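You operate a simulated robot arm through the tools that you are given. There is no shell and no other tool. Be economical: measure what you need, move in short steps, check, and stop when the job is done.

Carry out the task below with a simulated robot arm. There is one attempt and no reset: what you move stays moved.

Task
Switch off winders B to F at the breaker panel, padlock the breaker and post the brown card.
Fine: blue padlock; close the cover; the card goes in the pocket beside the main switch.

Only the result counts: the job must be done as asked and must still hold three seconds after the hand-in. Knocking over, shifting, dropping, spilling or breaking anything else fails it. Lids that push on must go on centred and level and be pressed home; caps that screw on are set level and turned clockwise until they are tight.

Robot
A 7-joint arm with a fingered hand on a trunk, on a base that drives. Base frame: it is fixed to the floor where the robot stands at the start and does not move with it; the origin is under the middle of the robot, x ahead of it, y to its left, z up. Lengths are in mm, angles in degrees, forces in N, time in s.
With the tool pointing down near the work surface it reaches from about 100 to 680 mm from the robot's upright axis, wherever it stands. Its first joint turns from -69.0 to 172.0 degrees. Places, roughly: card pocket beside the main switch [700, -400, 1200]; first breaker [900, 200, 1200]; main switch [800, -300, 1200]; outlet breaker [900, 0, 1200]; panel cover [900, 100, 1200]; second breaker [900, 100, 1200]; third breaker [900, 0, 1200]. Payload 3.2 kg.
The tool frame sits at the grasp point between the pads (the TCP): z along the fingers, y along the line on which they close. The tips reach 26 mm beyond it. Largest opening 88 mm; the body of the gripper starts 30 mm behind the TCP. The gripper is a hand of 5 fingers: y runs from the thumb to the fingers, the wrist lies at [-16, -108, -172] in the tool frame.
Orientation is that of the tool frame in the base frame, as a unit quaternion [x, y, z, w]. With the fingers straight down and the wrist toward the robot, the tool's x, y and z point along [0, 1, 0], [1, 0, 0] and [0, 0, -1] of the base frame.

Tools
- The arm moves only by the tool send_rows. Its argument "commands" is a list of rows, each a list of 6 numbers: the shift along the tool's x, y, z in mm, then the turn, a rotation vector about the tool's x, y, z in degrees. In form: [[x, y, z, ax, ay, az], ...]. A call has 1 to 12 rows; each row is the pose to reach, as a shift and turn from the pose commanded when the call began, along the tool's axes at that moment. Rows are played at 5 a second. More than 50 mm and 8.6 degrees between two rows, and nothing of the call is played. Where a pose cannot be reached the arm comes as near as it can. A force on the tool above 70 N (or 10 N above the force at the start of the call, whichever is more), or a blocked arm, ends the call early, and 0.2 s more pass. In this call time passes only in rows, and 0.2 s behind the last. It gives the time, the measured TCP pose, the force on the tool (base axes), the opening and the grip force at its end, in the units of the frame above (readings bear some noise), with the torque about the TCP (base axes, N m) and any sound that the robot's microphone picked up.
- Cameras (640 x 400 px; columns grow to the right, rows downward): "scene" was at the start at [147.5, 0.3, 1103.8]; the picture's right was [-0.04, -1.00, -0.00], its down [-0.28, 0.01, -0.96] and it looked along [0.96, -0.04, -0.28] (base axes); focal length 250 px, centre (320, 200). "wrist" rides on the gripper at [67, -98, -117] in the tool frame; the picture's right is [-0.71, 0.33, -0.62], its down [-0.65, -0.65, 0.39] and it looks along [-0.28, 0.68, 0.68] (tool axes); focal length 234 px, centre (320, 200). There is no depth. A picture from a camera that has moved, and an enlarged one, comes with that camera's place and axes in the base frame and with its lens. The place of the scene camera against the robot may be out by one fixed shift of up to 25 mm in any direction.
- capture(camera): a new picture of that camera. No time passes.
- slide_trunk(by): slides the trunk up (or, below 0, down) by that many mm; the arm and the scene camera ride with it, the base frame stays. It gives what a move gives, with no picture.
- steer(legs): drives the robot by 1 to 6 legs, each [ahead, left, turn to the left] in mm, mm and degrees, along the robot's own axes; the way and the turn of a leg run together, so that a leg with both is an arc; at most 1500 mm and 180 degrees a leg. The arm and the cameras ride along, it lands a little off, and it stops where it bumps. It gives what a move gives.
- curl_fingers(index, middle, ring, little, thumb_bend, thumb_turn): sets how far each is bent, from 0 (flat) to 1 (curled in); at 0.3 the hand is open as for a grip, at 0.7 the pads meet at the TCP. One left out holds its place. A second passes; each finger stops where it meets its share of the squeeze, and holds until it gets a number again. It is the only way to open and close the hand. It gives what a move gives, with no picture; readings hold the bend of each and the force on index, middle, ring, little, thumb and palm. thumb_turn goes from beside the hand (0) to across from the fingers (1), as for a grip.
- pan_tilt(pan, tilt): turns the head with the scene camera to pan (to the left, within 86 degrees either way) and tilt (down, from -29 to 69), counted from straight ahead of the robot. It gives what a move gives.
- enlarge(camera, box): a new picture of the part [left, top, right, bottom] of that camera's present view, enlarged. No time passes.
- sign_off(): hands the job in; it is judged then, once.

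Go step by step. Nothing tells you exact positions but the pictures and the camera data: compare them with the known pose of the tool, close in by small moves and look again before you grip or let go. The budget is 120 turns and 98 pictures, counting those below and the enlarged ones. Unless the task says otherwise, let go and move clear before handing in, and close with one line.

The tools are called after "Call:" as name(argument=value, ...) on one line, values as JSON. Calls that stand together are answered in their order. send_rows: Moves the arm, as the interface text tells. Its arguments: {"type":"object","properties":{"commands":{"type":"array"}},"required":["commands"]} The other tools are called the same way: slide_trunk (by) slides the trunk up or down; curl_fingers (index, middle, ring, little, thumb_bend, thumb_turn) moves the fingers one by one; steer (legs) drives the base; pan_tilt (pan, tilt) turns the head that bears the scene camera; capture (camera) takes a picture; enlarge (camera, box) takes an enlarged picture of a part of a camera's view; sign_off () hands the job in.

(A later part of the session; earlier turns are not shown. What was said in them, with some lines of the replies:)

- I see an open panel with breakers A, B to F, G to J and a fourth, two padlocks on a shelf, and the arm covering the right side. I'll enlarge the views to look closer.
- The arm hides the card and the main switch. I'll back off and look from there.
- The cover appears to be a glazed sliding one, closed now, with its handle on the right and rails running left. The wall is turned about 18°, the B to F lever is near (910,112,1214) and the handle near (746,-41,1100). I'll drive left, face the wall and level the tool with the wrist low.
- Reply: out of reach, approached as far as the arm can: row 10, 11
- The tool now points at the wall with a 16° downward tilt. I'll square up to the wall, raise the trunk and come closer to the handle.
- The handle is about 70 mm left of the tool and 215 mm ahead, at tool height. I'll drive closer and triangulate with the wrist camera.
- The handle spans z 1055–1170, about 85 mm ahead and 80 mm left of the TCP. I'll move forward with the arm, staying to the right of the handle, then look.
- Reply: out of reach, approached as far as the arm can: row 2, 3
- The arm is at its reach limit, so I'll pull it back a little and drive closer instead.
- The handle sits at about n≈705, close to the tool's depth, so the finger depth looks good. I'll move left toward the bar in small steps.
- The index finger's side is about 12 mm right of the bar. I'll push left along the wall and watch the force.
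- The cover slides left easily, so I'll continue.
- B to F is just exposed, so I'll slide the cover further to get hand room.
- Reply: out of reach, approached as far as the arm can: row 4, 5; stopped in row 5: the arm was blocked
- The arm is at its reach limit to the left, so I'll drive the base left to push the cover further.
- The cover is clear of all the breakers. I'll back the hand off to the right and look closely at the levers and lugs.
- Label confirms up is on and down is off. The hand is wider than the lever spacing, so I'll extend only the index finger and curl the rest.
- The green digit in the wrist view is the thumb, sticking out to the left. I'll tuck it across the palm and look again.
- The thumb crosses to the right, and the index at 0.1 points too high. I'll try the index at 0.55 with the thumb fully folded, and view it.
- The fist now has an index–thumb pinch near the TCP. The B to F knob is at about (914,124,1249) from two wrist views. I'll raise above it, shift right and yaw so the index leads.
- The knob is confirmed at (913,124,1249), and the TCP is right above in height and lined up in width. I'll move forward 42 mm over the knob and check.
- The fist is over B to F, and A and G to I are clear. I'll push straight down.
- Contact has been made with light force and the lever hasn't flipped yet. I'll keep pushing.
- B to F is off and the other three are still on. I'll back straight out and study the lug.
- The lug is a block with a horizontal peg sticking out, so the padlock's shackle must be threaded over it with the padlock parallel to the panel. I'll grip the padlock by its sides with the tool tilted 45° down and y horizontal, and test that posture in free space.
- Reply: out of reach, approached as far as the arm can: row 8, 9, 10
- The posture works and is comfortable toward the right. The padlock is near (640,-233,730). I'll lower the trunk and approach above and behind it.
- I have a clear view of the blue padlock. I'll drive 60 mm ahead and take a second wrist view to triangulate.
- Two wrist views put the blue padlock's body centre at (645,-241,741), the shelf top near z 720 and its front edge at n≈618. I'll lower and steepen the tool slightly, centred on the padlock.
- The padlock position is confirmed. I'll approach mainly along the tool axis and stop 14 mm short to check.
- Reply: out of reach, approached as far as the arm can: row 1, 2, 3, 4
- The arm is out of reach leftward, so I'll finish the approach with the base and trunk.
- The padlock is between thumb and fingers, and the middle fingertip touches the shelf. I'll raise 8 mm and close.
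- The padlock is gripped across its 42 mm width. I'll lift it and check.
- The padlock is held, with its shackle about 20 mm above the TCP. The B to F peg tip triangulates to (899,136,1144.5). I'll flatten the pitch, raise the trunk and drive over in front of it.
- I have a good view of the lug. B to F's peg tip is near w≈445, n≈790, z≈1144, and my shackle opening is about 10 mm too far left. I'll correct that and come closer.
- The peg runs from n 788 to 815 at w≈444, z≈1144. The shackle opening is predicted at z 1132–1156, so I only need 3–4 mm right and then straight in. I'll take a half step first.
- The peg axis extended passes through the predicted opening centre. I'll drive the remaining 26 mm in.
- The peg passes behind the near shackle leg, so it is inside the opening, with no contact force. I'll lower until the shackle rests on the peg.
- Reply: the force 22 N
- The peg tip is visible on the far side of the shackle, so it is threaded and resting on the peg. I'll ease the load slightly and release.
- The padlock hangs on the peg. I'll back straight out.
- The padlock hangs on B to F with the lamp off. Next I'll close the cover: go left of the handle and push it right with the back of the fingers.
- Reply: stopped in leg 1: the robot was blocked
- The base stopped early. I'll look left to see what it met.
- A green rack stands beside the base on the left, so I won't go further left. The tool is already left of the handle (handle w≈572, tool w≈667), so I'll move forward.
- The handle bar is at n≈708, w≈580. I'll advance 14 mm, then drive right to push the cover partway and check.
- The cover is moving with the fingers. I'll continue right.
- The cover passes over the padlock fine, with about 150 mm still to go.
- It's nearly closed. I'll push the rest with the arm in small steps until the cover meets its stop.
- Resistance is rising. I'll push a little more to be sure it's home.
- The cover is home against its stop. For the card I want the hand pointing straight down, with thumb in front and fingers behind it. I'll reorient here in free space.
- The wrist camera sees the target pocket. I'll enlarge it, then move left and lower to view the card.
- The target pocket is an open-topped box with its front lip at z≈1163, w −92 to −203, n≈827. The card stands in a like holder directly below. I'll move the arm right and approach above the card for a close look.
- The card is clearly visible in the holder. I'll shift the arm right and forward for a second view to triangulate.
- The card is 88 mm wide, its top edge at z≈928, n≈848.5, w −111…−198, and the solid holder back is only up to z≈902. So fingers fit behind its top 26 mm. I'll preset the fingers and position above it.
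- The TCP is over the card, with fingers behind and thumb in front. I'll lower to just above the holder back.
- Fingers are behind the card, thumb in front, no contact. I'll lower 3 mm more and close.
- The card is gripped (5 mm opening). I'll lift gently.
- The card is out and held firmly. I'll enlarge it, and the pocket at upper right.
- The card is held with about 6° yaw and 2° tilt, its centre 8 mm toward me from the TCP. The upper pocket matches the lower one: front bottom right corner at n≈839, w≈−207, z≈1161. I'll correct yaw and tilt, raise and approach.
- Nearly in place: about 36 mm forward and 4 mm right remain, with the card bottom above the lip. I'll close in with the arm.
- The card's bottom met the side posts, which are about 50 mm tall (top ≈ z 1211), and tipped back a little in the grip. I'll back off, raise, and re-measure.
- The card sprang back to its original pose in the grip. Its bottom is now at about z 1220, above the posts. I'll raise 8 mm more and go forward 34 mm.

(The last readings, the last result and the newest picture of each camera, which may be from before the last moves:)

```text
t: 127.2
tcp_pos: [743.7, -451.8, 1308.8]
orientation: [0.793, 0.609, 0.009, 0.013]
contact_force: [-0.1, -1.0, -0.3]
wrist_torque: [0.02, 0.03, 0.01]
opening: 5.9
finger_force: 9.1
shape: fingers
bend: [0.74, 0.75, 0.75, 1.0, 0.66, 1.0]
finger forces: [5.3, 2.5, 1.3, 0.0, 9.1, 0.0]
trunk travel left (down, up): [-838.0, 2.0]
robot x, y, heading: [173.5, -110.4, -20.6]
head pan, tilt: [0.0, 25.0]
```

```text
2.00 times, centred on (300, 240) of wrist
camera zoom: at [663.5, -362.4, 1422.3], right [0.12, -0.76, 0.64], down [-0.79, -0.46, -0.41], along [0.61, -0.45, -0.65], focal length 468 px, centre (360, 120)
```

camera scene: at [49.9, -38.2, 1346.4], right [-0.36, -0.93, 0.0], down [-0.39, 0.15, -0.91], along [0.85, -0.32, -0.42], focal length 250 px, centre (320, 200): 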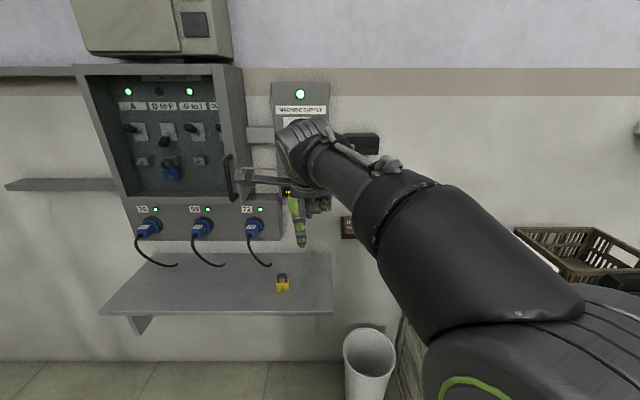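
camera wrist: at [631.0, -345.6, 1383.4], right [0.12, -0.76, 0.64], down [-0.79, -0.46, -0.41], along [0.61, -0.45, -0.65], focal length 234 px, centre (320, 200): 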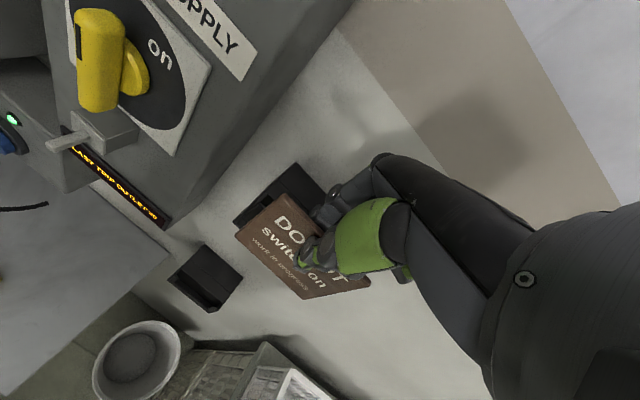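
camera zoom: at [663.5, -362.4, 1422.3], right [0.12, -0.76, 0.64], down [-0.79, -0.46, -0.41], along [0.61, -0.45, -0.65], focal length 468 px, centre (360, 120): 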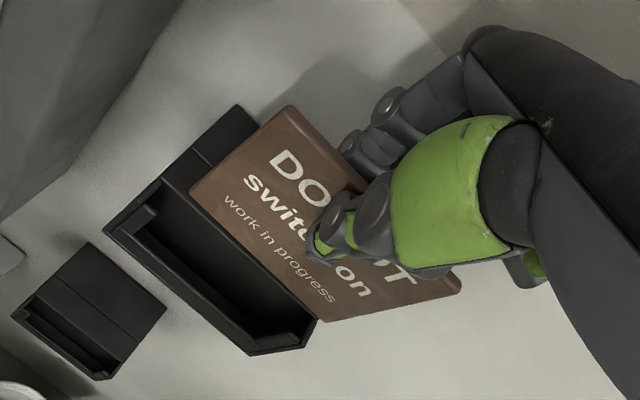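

The card is now over the slot: its bottom is at n≈849, and the lip's inner edge at n≈845. I'll nudge 2 mm left and lower in small steps, watching force.

Call:
send_rows(commands=[[2, 0.5, 0, 0, 0, 0]])

Call:
slide_trunk(by=-16)

Call:
slide_trunk(by=-14)

Call:
enlarge(camera="wrist", box=[200, 140, 400, 340])

```text
t: 127.6
tcp_pos: [744.5, -450.2, 1310.4]
orientation: [0.793, 0.609, 0.009, 0.014]
contact_force: [-0.5, 0.3, -1.1]
wrist_torque: [-0.01, 0.03, 0.0]
opening: 5.9
finger_force: 8.8
shape: fingers
bend: [0.74, 0.75, 0.75, 1.0, 0.66, 1.0]
finger forces: [5.4, 2.3, 1.3, 0.1, 9.2, 0.0]
trunk travel left (down, up): [-838.0, 2.0]
robot x, y, heading: [173.5, -114.0, -20.8]
head pan, tilt: [0.0, 25.0]
```

```text
t: 128.2
tcp_pos: [743.2, -448.8, 1296.3]
orientation: [0.793, 0.609, 0.011, 0.017]
contact_force: [-0.9, -1.0, 10.8]
wrist_torque: [0.02, 0.03, 0.0]
opening: 5.9
finger_force: 11.3
shape: fingers
bend: [0.75, 0.75, 0.75, 1.0, 0.65, 1.0]
finger forces: [6.8, 3.2, 1.5, 0.0, 11.5, 0.1]
trunk travel left (down, up): [-822.0, 18.0]
robot x, y, heading: [173.8, -113.7, -20.6]
head pan, tilt: [0.0, 25.0]
```

```text
t: 128.8
tcp_pos: [741.0, -449.5, 1282.4]
orientation: [0.793, 0.609, 0.011, 0.016]
contact_force: [-1.2, 0.2, 17.9]
wrist_torque: [-0.02, 0.07, 0.0]
opening: 5.6
finger_force: 13.5
shape: fingers
bend: [0.75, 0.75, 0.75, 1.0, 0.65, 1.0]
finger forces: [7.7, 4.7, 2.0, 0.0, 14.1, 0.0]
trunk travel left (down, up): [-808.0, 32.0]
robot x, y, heading: [175.7, -112.3, -20.7]
head pan, tilt: [0.0, 25.0]
```

```text
2.00 times, centred on (300, 240) of wrist
camera zoom: at [659.1, -357.7, 1395.7], right [0.11, -0.76, 0.64], down [-0.78, -0.46, -0.41], along [0.61, -0.45, -0.65], focal length 468 px, centre (360, 120)
```

zoom: 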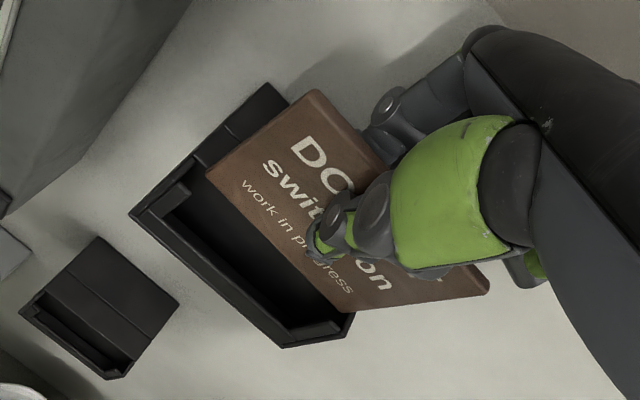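

The card bottom landed on the solid back edge (too deep by a few mm) and slid up in the grip about 12 mm. I'll raise, pull back 4 mm, trim the yaw by 2° and lower again.

Call:
slide_trunk(by=14)

Call:
send_rows(commands=[[0.4, -4, 0, 0, 0, -2.2]])

Call:
slide_trunk(by=-10)

Call:
slide_trunk(by=-6)

```text
t: 129.5
tcp_pos: [743.3, -449.2, 1291.5]
orientation: [0.792, 0.61, 0.008, 0.013]
contact_force: [-0.5, -0.1, -0.1]
wrist_torque: [-0.01, 0.0, -0.01]
opening: 5.9
finger_force: 10.3
shape: fingers
bend: [0.74, 0.75, 0.75, 1.0, 0.65, 1.0]
finger forces: [5.7, 3.0, 1.3, 0.1, 10.0, 0.0]
trunk travel left (down, up): [-822.0, 18.0]
robot x, y, heading: [173.8, -112.5, -20.5]
head pan, tilt: [0.0, 25.0]
```

```text
t: 129.9
tcp_pos: [739.3, -450.3, 1292.8]
orientation: [0.781, 0.624, 0.009, 0.013]
contact_force: [0.0, -1.0, -0.8]
wrist_torque: [0.03, -0.01, 0.02]
opening: 6.0
finger_force: 10.7
shape: fingers
bend: [0.74, 0.75, 0.75, 1.0, 0.65, 1.0]
finger forces: [5.7, 3.0, 1.2, 0.0, 10.0, 0.1]
trunk travel left (down, up): [-822.0, 18.0]
robot x, y, heading: [170.4, -110.6, -21.1]
head pan, tilt: [0.0, 25.0]
```

```text
t: 130.4
tcp_pos: [740.0, -447.8, 1283.0]
orientation: [0.781, 0.625, 0.009, 0.013]
contact_force: [-0.6, -0.4, -0.1]
wrist_torque: [-0.01, -0.01, -0.05]
opening: 6.0
finger_force: 10.1
shape: fingers
bend: [0.74, 0.75, 0.75, 1.0, 0.65, 1.0]
finger forces: [5.7, 3.0, 1.3, 0.1, 10.0, 0.0]
trunk travel left (down, up): [-812.0, 28.0]
robot x, y, heading: [172.0, -111.5, -20.6]
head pan, tilt: [0.0, 25.0]
```

```text
t: 131.0
tcp_pos: [740.1, -449.1, 1276.6]
orientation: [0.781, 0.624, 0.009, 0.014]
contact_force: [1.3, -0.7, -0.8]
wrist_torque: [0.02, 0.01, 0.0]
opening: 5.8
finger_force: 9.9
shape: fingers
bend: [0.74, 0.75, 0.75, 1.0, 0.65, 1.0]
finger forces: [5.6, 3.0, 1.3, 0.0, 10.0, 0.0]
trunk travel left (down, up): [-806.0, 34.0]
robot x, y, heading: [170.2, -111.7, -20.8]
head pan, tilt: [0.0, 25.0]
```

No contact, so the card is past the back edge. I'll continue down.

Call:
slide_trunk(by=-10)

Call:
slide_trunk(by=-10)

Call:
enlarge(camera="wrist", box=[200, 140, 400, 340])

```text
t: 131.6
tcp_pos: [741.3, -448.8, 1267.3]
orientation: [0.781, 0.624, 0.009, 0.014]
contact_force: [-0.4, -0.8, -0.4]
wrist_torque: [0.0, 0.0, 0.01]
opening: 6.1
finger_force: 10.1
shape: fingers
bend: [0.74, 0.75, 0.75, 1.0, 0.65, 1.0]
finger forces: [5.8, 3.0, 1.2, 0.1, 10.0, 0.1]
trunk travel left (down, up): [-796.0, 44.0]
robot x, y, heading: [173.1, -114.2, -20.7]
head pan, tilt: [0.0, 25.0]
```

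```text
t: 132.2
tcp_pos: [740.3, -448.5, 1256.5]
orientation: [0.781, 0.625, 0.01, 0.014]
contact_force: [-0.3, 0.0, 0.1]
wrist_torque: [0.0, -0.01, 0.01]
opening: 5.9
finger_force: 9.6
shape: fingers
bend: [0.74, 0.75, 0.75, 1.0, 0.65, 1.0]
finger forces: [5.8, 3.0, 1.2, 0.0, 10.0, 0.0]
trunk travel left (down, up): [-786.0, 54.0]
robot x, y, heading: [169.7, -114.9, -20.9]
head pan, tilt: [0.0, 25.0]
```

```text
2.00 times, centred on (300, 240) of wrist
camera zoom: at [657.0, -361.5, 1369.9], right [0.15, -0.76, 0.64], down [-0.77, -0.49, -0.41], along [0.62, -0.43, -0.65], focal length 468 px, centre (360, 120)
```

zoom: 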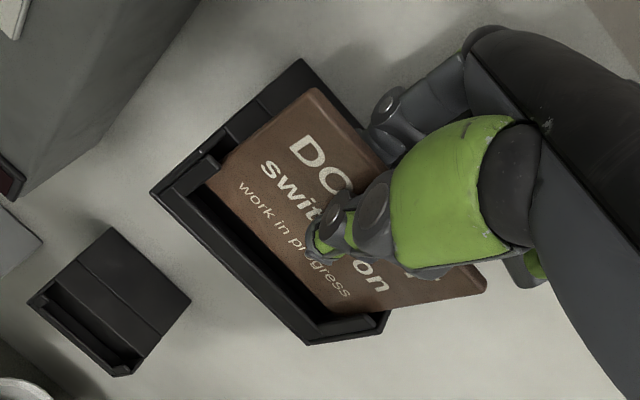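

The card bottom is lining up behind the lip. I'll lower further in small steps until contact.

Call:
slide_trunk(by=-8)

Call:
slide_trunk(by=-5)

Call:
slide_trunk(by=-4)

```text
t: 132.7
tcp_pos: [740.7, -449.0, 1248.0]
orientation: [0.78, 0.625, 0.009, 0.014]
contact_force: [-0.5, -0.5, -0.8]
wrist_torque: [-0.03, 0.0, 0.02]
opening: 5.7
finger_force: 10.2
shape: fingers
bend: [0.74, 0.75, 0.75, 1.0, 0.65, 1.0]
finger forces: [5.7, 3.0, 1.2, 0.0, 9.9, 0.0]
trunk travel left (down, up): [-778.0, 62.0]
robot x, y, heading: [170.8, -114.2, -20.6]
head pan, tilt: [0.0, 25.0]
```

```text
t: 133.3
tcp_pos: [740.2, -449.2, 1243.3]
orientation: [0.781, 0.624, 0.009, 0.014]
contact_force: [-0.2, 0.2, -1.0]
wrist_torque: [-0.01, -0.01, -0.04]
opening: 6.3
finger_force: 10.1
shape: fingers
bend: [0.74, 0.75, 0.75, 1.0, 0.65, 1.0]
finger forces: [5.8, 3.0, 1.2, 0.0, 9.9, 0.0]
trunk travel left (down, up): [-773.0, 67.0]
robot x, y, heading: [174.4, -112.8, -20.8]
head pan, tilt: [0.0, 25.0]
```

```text
t: 133.8
tcp_pos: [740.8, -448.1, 1238.8]
orientation: [0.781, 0.625, 0.009, 0.013]
contact_force: [0.2, 0.9, -0.4]
wrist_torque: [0.0, 0.0, -0.02]
opening: 5.8
finger_force: 9.7
shape: fingers
bend: [0.74, 0.75, 0.75, 1.0, 0.65, 1.0]
finger forces: [5.7, 3.0, 1.3, 0.0, 10.1, 0.0]
trunk travel left (down, up): [-769.0, 71.0]
robot x, y, heading: [174.9, -114.0, -20.7]
head pan, tilt: [0.0, 25.0]
```

Still free. Lowering a bit more.

Call:
slide_trunk(by=-4)

Call:
slide_trunk(by=-4)

Call:
enlarge(camera="wrist", box=[200, 140, 400, 340])

```text
t: 134.3
tcp_pos: [741.4, -448.2, 1237.1]
orientation: [0.781, 0.624, 0.01, 0.015]
contact_force: [1.1, -0.9, 5.3]
wrist_torque: [0.04, -0.06, -0.01]
opening: 6.1
finger_force: 13.0
shape: fingers
bend: [0.74, 0.75, 0.75, 1.0, 0.65, 1.0]
finger forces: [11.4, 3.0, 1.2, 0.1, 10.0, 0.0]
trunk travel left (down, up): [-765.0, 75.0]
robot x, y, heading: [170.5, -113.8, -20.6]
head pan, tilt: [0.0, 25.0]
```

```text
t: 134.9
tcp_pos: [739.1, -448.4, 1236.1]
orientation: [0.78, 0.625, 0.013, 0.019]
contact_force: [6.4, -3.2, 23.5]
wrist_torque: [0.13, -0.32, -0.1]
opening: 6.0
finger_force: 20.9
shape: fingers
bend: [0.74, 0.75, 0.75, 1.0, 0.66, 1.0]
finger forces: [28.6, 3.2, 1.1, 0.1, 9.2, 0.0]
trunk travel left (down, up): [-761.0, 79.0]
robot x, y, heading: [174.6, -113.9, -20.7]
head pan, tilt: [0.0, 25.0]
```

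```text
2.00 times, centred on (300, 240) of wrist
camera zoom: at [654.4, -360.5, 1349.3], right [0.14, -0.75, 0.64], down [-0.76, -0.49, -0.42], along [0.63, -0.43, -0.65], focal length 468 px, centre (360, 120)
```

zoom: 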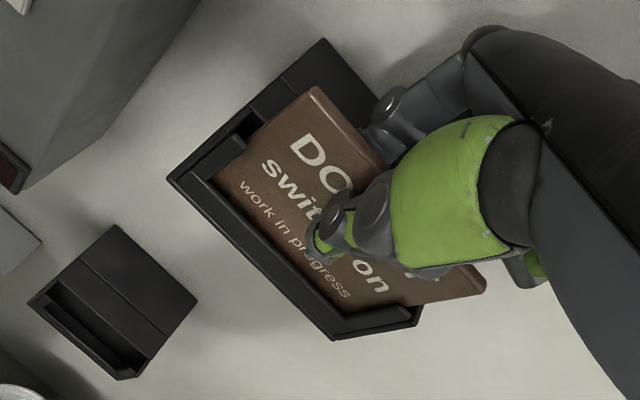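

The index tip touches the holder's back block and the card's bottom is now behind the lip. I'll relieve 5 mm and release gently, thumb first.

Call:
slide_trunk(by=5)

Call:
curl_fingers(thumb_bend=0.6, index=0.72, middle=0.72, ring=0.72)

Call:
enlarge(camera="wrist", box=[200, 140, 400, 340])

```text
t: 135.4
tcp_pos: [739.9, -447.9, 1238.3]
orientation: [0.781, 0.624, 0.01, 0.015]
contact_force: [4.6, -1.9, 15.1]
wrist_torque: [0.06, -0.27, -0.04]
opening: 5.9
finger_force: 17.0
shape: fingers
bend: [0.75, 0.75, 0.75, 1.0, 0.66, 1.0]
finger forces: [20.3, 3.3, 0.9, 0.1, 9.2, 0.1]
trunk travel left (down, up): [-766.0, 74.0]
robot x, y, heading: [169.6, -109.9, -20.8]
head pan, tilt: [0.0, 25.0]
```

```text
t: 136.4
tcp_pos: [738.1, -449.0, 1237.6]
orientation: [0.781, 0.624, 0.01, 0.014]
contact_force: [1.4, -1.8, 11.9]
wrist_torque: [0.03, -0.13, -0.03]
opening: 10.6
finger_force: 7.1
shape: fingers
bend: [0.72, 0.73, 0.72, 1.0, 0.6, 1.0]
finger forces: [11.3, 2.8, 0.0, 0.0, 0.0, 0.1]
trunk travel left (down, up): [-766.0, 74.0]
robot x, y, heading: [170.9, -114.4, -21.1]
head pan, tilt: [0.0, 25.0]
```

```text
2.00 times, centred on (300, 240) of wrist
camera zoom: at [654.9, -360.9, 1350.9], right [0.15, -0.76, 0.64], down [-0.77, -0.49, -0.41], along [0.62, -0.43, -0.65], focal length 468 px, centre (360, 120)
```

zoom: 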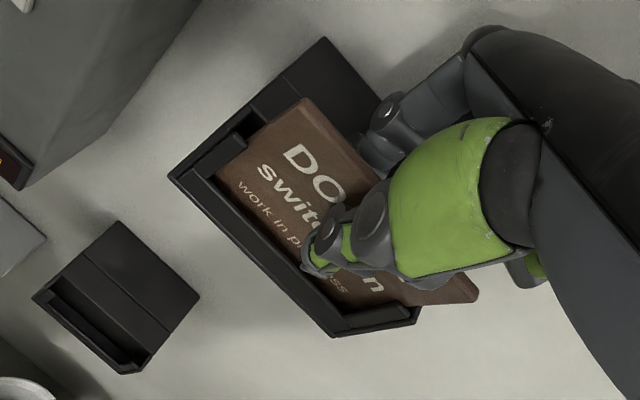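

The card has dropped into the slot and stands. I'll open fully and lift straight up.

Call:
slide_trunk(by=3)

Call:
curl_fingers(thumb_bend=0.4, index=0.62, middle=0.62, ring=0.62)

Call:
slide_trunk(by=65)

Call:
enlarge(camera="wrist", box=[160, 140, 400, 380])

```text
t: 136.9
tcp_pos: [738.7, -447.9, 1239.8]
orientation: [0.78, 0.626, 0.007, 0.012]
contact_force: [-1.1, -0.8, 2.2]
wrist_torque: [-0.01, -0.02, -0.05]
opening: 10.3
finger_force: 1.2
shape: fingers
bend: [0.72, 0.73, 0.72, 1.0, 0.6, 1.0]
finger forces: [1.4, 1.6, 0.0, 0.0, 0.2, 0.0]
trunk travel left (down, up): [-769.0, 71.0]
robot x, y, heading: [171.8, -113.5, -20.5]
head pan, tilt: [0.0, 25.0]
```

```text
t: 137.9
tcp_pos: [738.8, -448.4, 1241.3]
orientation: [0.78, 0.625, 0.01, 0.015]
contact_force: [-1.5, -0.2, 8.5]
wrist_torque: [-0.11, -0.04, -0.03]
opening: 43.7
finger_force: 3.4
shape: fingers
bend: [0.62, 0.71, 0.62, 1.0, 0.4, 0.99]
finger forces: [0.0, 7.7, 0.0, 0.0, 0.0, 0.0]
trunk travel left (down, up): [-769.0, 71.0]
robot x, y, heading: [173.6, -111.4, -20.6]
head pan, tilt: [0.0, 25.0]
```

```text
t: 139.0
tcp_pos: [740.8, -448.5, 1304.0]
orientation: [0.781, 0.625, 0.009, 0.015]
contact_force: [-0.2, -0.2, -0.4]
wrist_torque: [0.0, 0.05, -0.01]
opening: 43.6
finger_force: 0.1
shape: fingers
bend: [0.62, 0.62, 0.62, 1.0, 0.4, 0.99]
finger forces: [0.0, 0.0, 0.1, 0.1, 0.0, 0.0]
trunk travel left (down, up): [-834.0, 6.0]
robot x, y, heading: [170.4, -112.6, -20.6]
head pan, tilt: [0.0, 25.0]
```

```text
1.67 times, centred on (280, 260) of wrist
camera zoom: at [657.1, -361.6, 1417.8], right [0.15, -0.76, 0.64], down [-0.77, -0.49, -0.41], along [0.62, -0.43, -0.65], focal length 390 px, centre (387, 100)
```

zoom: 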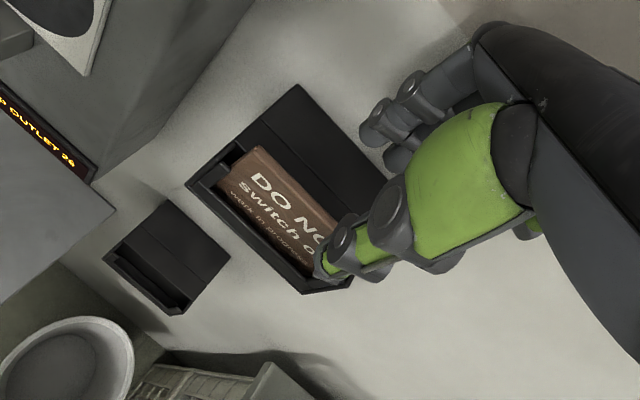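

The card sits in the pocket as it did in its old holder. I'll back away and check everything once.

Call:
steer(legs=[[-300, 0, 0], [0, 0, 30]])

Call:
pan_tilt(pan=-22, tilt=18)

Call:
capture(camera="scene")

```text
t: 142.5
tcp_pos: [551.7, -17.2, 1304.0]
orientation: [0.595, 0.803, 0.012, 0.011]
contact_force: [0.1, -1.1, -1.2]
wrist_torque: [-0.03, 0.01, 0.0]
opening: 43.5
finger_force: 0.0
shape: fingers
bend: [0.62, 0.62, 0.62, 1.0, 0.4, 0.99]
finger forces: [0.0, 0.1, 0.0, 0.1, 0.0, 0.1]
trunk travel left (down, up): [-834.0, 6.0]
robot x, y, heading: [-104.5, -7.2, 9.1]
head pan, tilt: [0.0, 25.0]
```

```text
t: 143.3
tcp_pos: [552.6, -17.0, 1304.2]
orientation: [0.595, 0.803, 0.012, 0.011]
contact_force: [-0.5, 0.1, -0.2]
wrist_torque: [-0.05, 0.01, 0.01]
opening: 43.3
finger_force: 0.1
shape: fingers
bend: [0.62, 0.62, 0.62, 1.0, 0.4, 0.99]
finger forces: [0.0, 0.1, 0.0, 0.0, 0.1, 0.0]
trunk travel left (down, up): [-834.0, 6.0]
robot x, y, heading: [-110.2, -5.2, 9.1]
head pan, tilt: [-22.0, 18.0]
```

```text
1 pictures are left
camera scene: at [36.3, -15.9, 1534.7], right [-0.22, -0.97, 0.0], down [-0.3, 0.07, -0.95], along [0.93, -0.21, -0.31], focal length 250 px, centre (320, 200)
```

scene: 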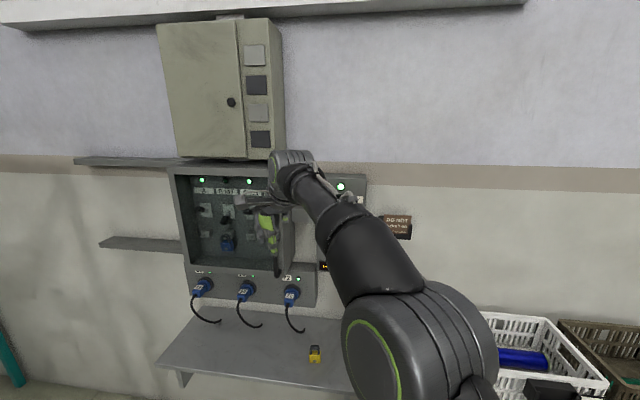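

The cover is closed, the blue padlock is on B to F with its lamp dark, and the brown card is in the pocket beside the main switch. The hand is clear, so I'm handing in.

Call:
sign_off()

```text
The job is handed in.
```

The job is handed in: winders B to F are switched off, the blue padlock is on that breaker, the cover is closed, and the brown card is in the pocket beside the main switch. While I was moving left to close the cover, the base bumped something on that side, most likely the green rack. I saw no sign that anything shifted, but I did not check the rack up close.
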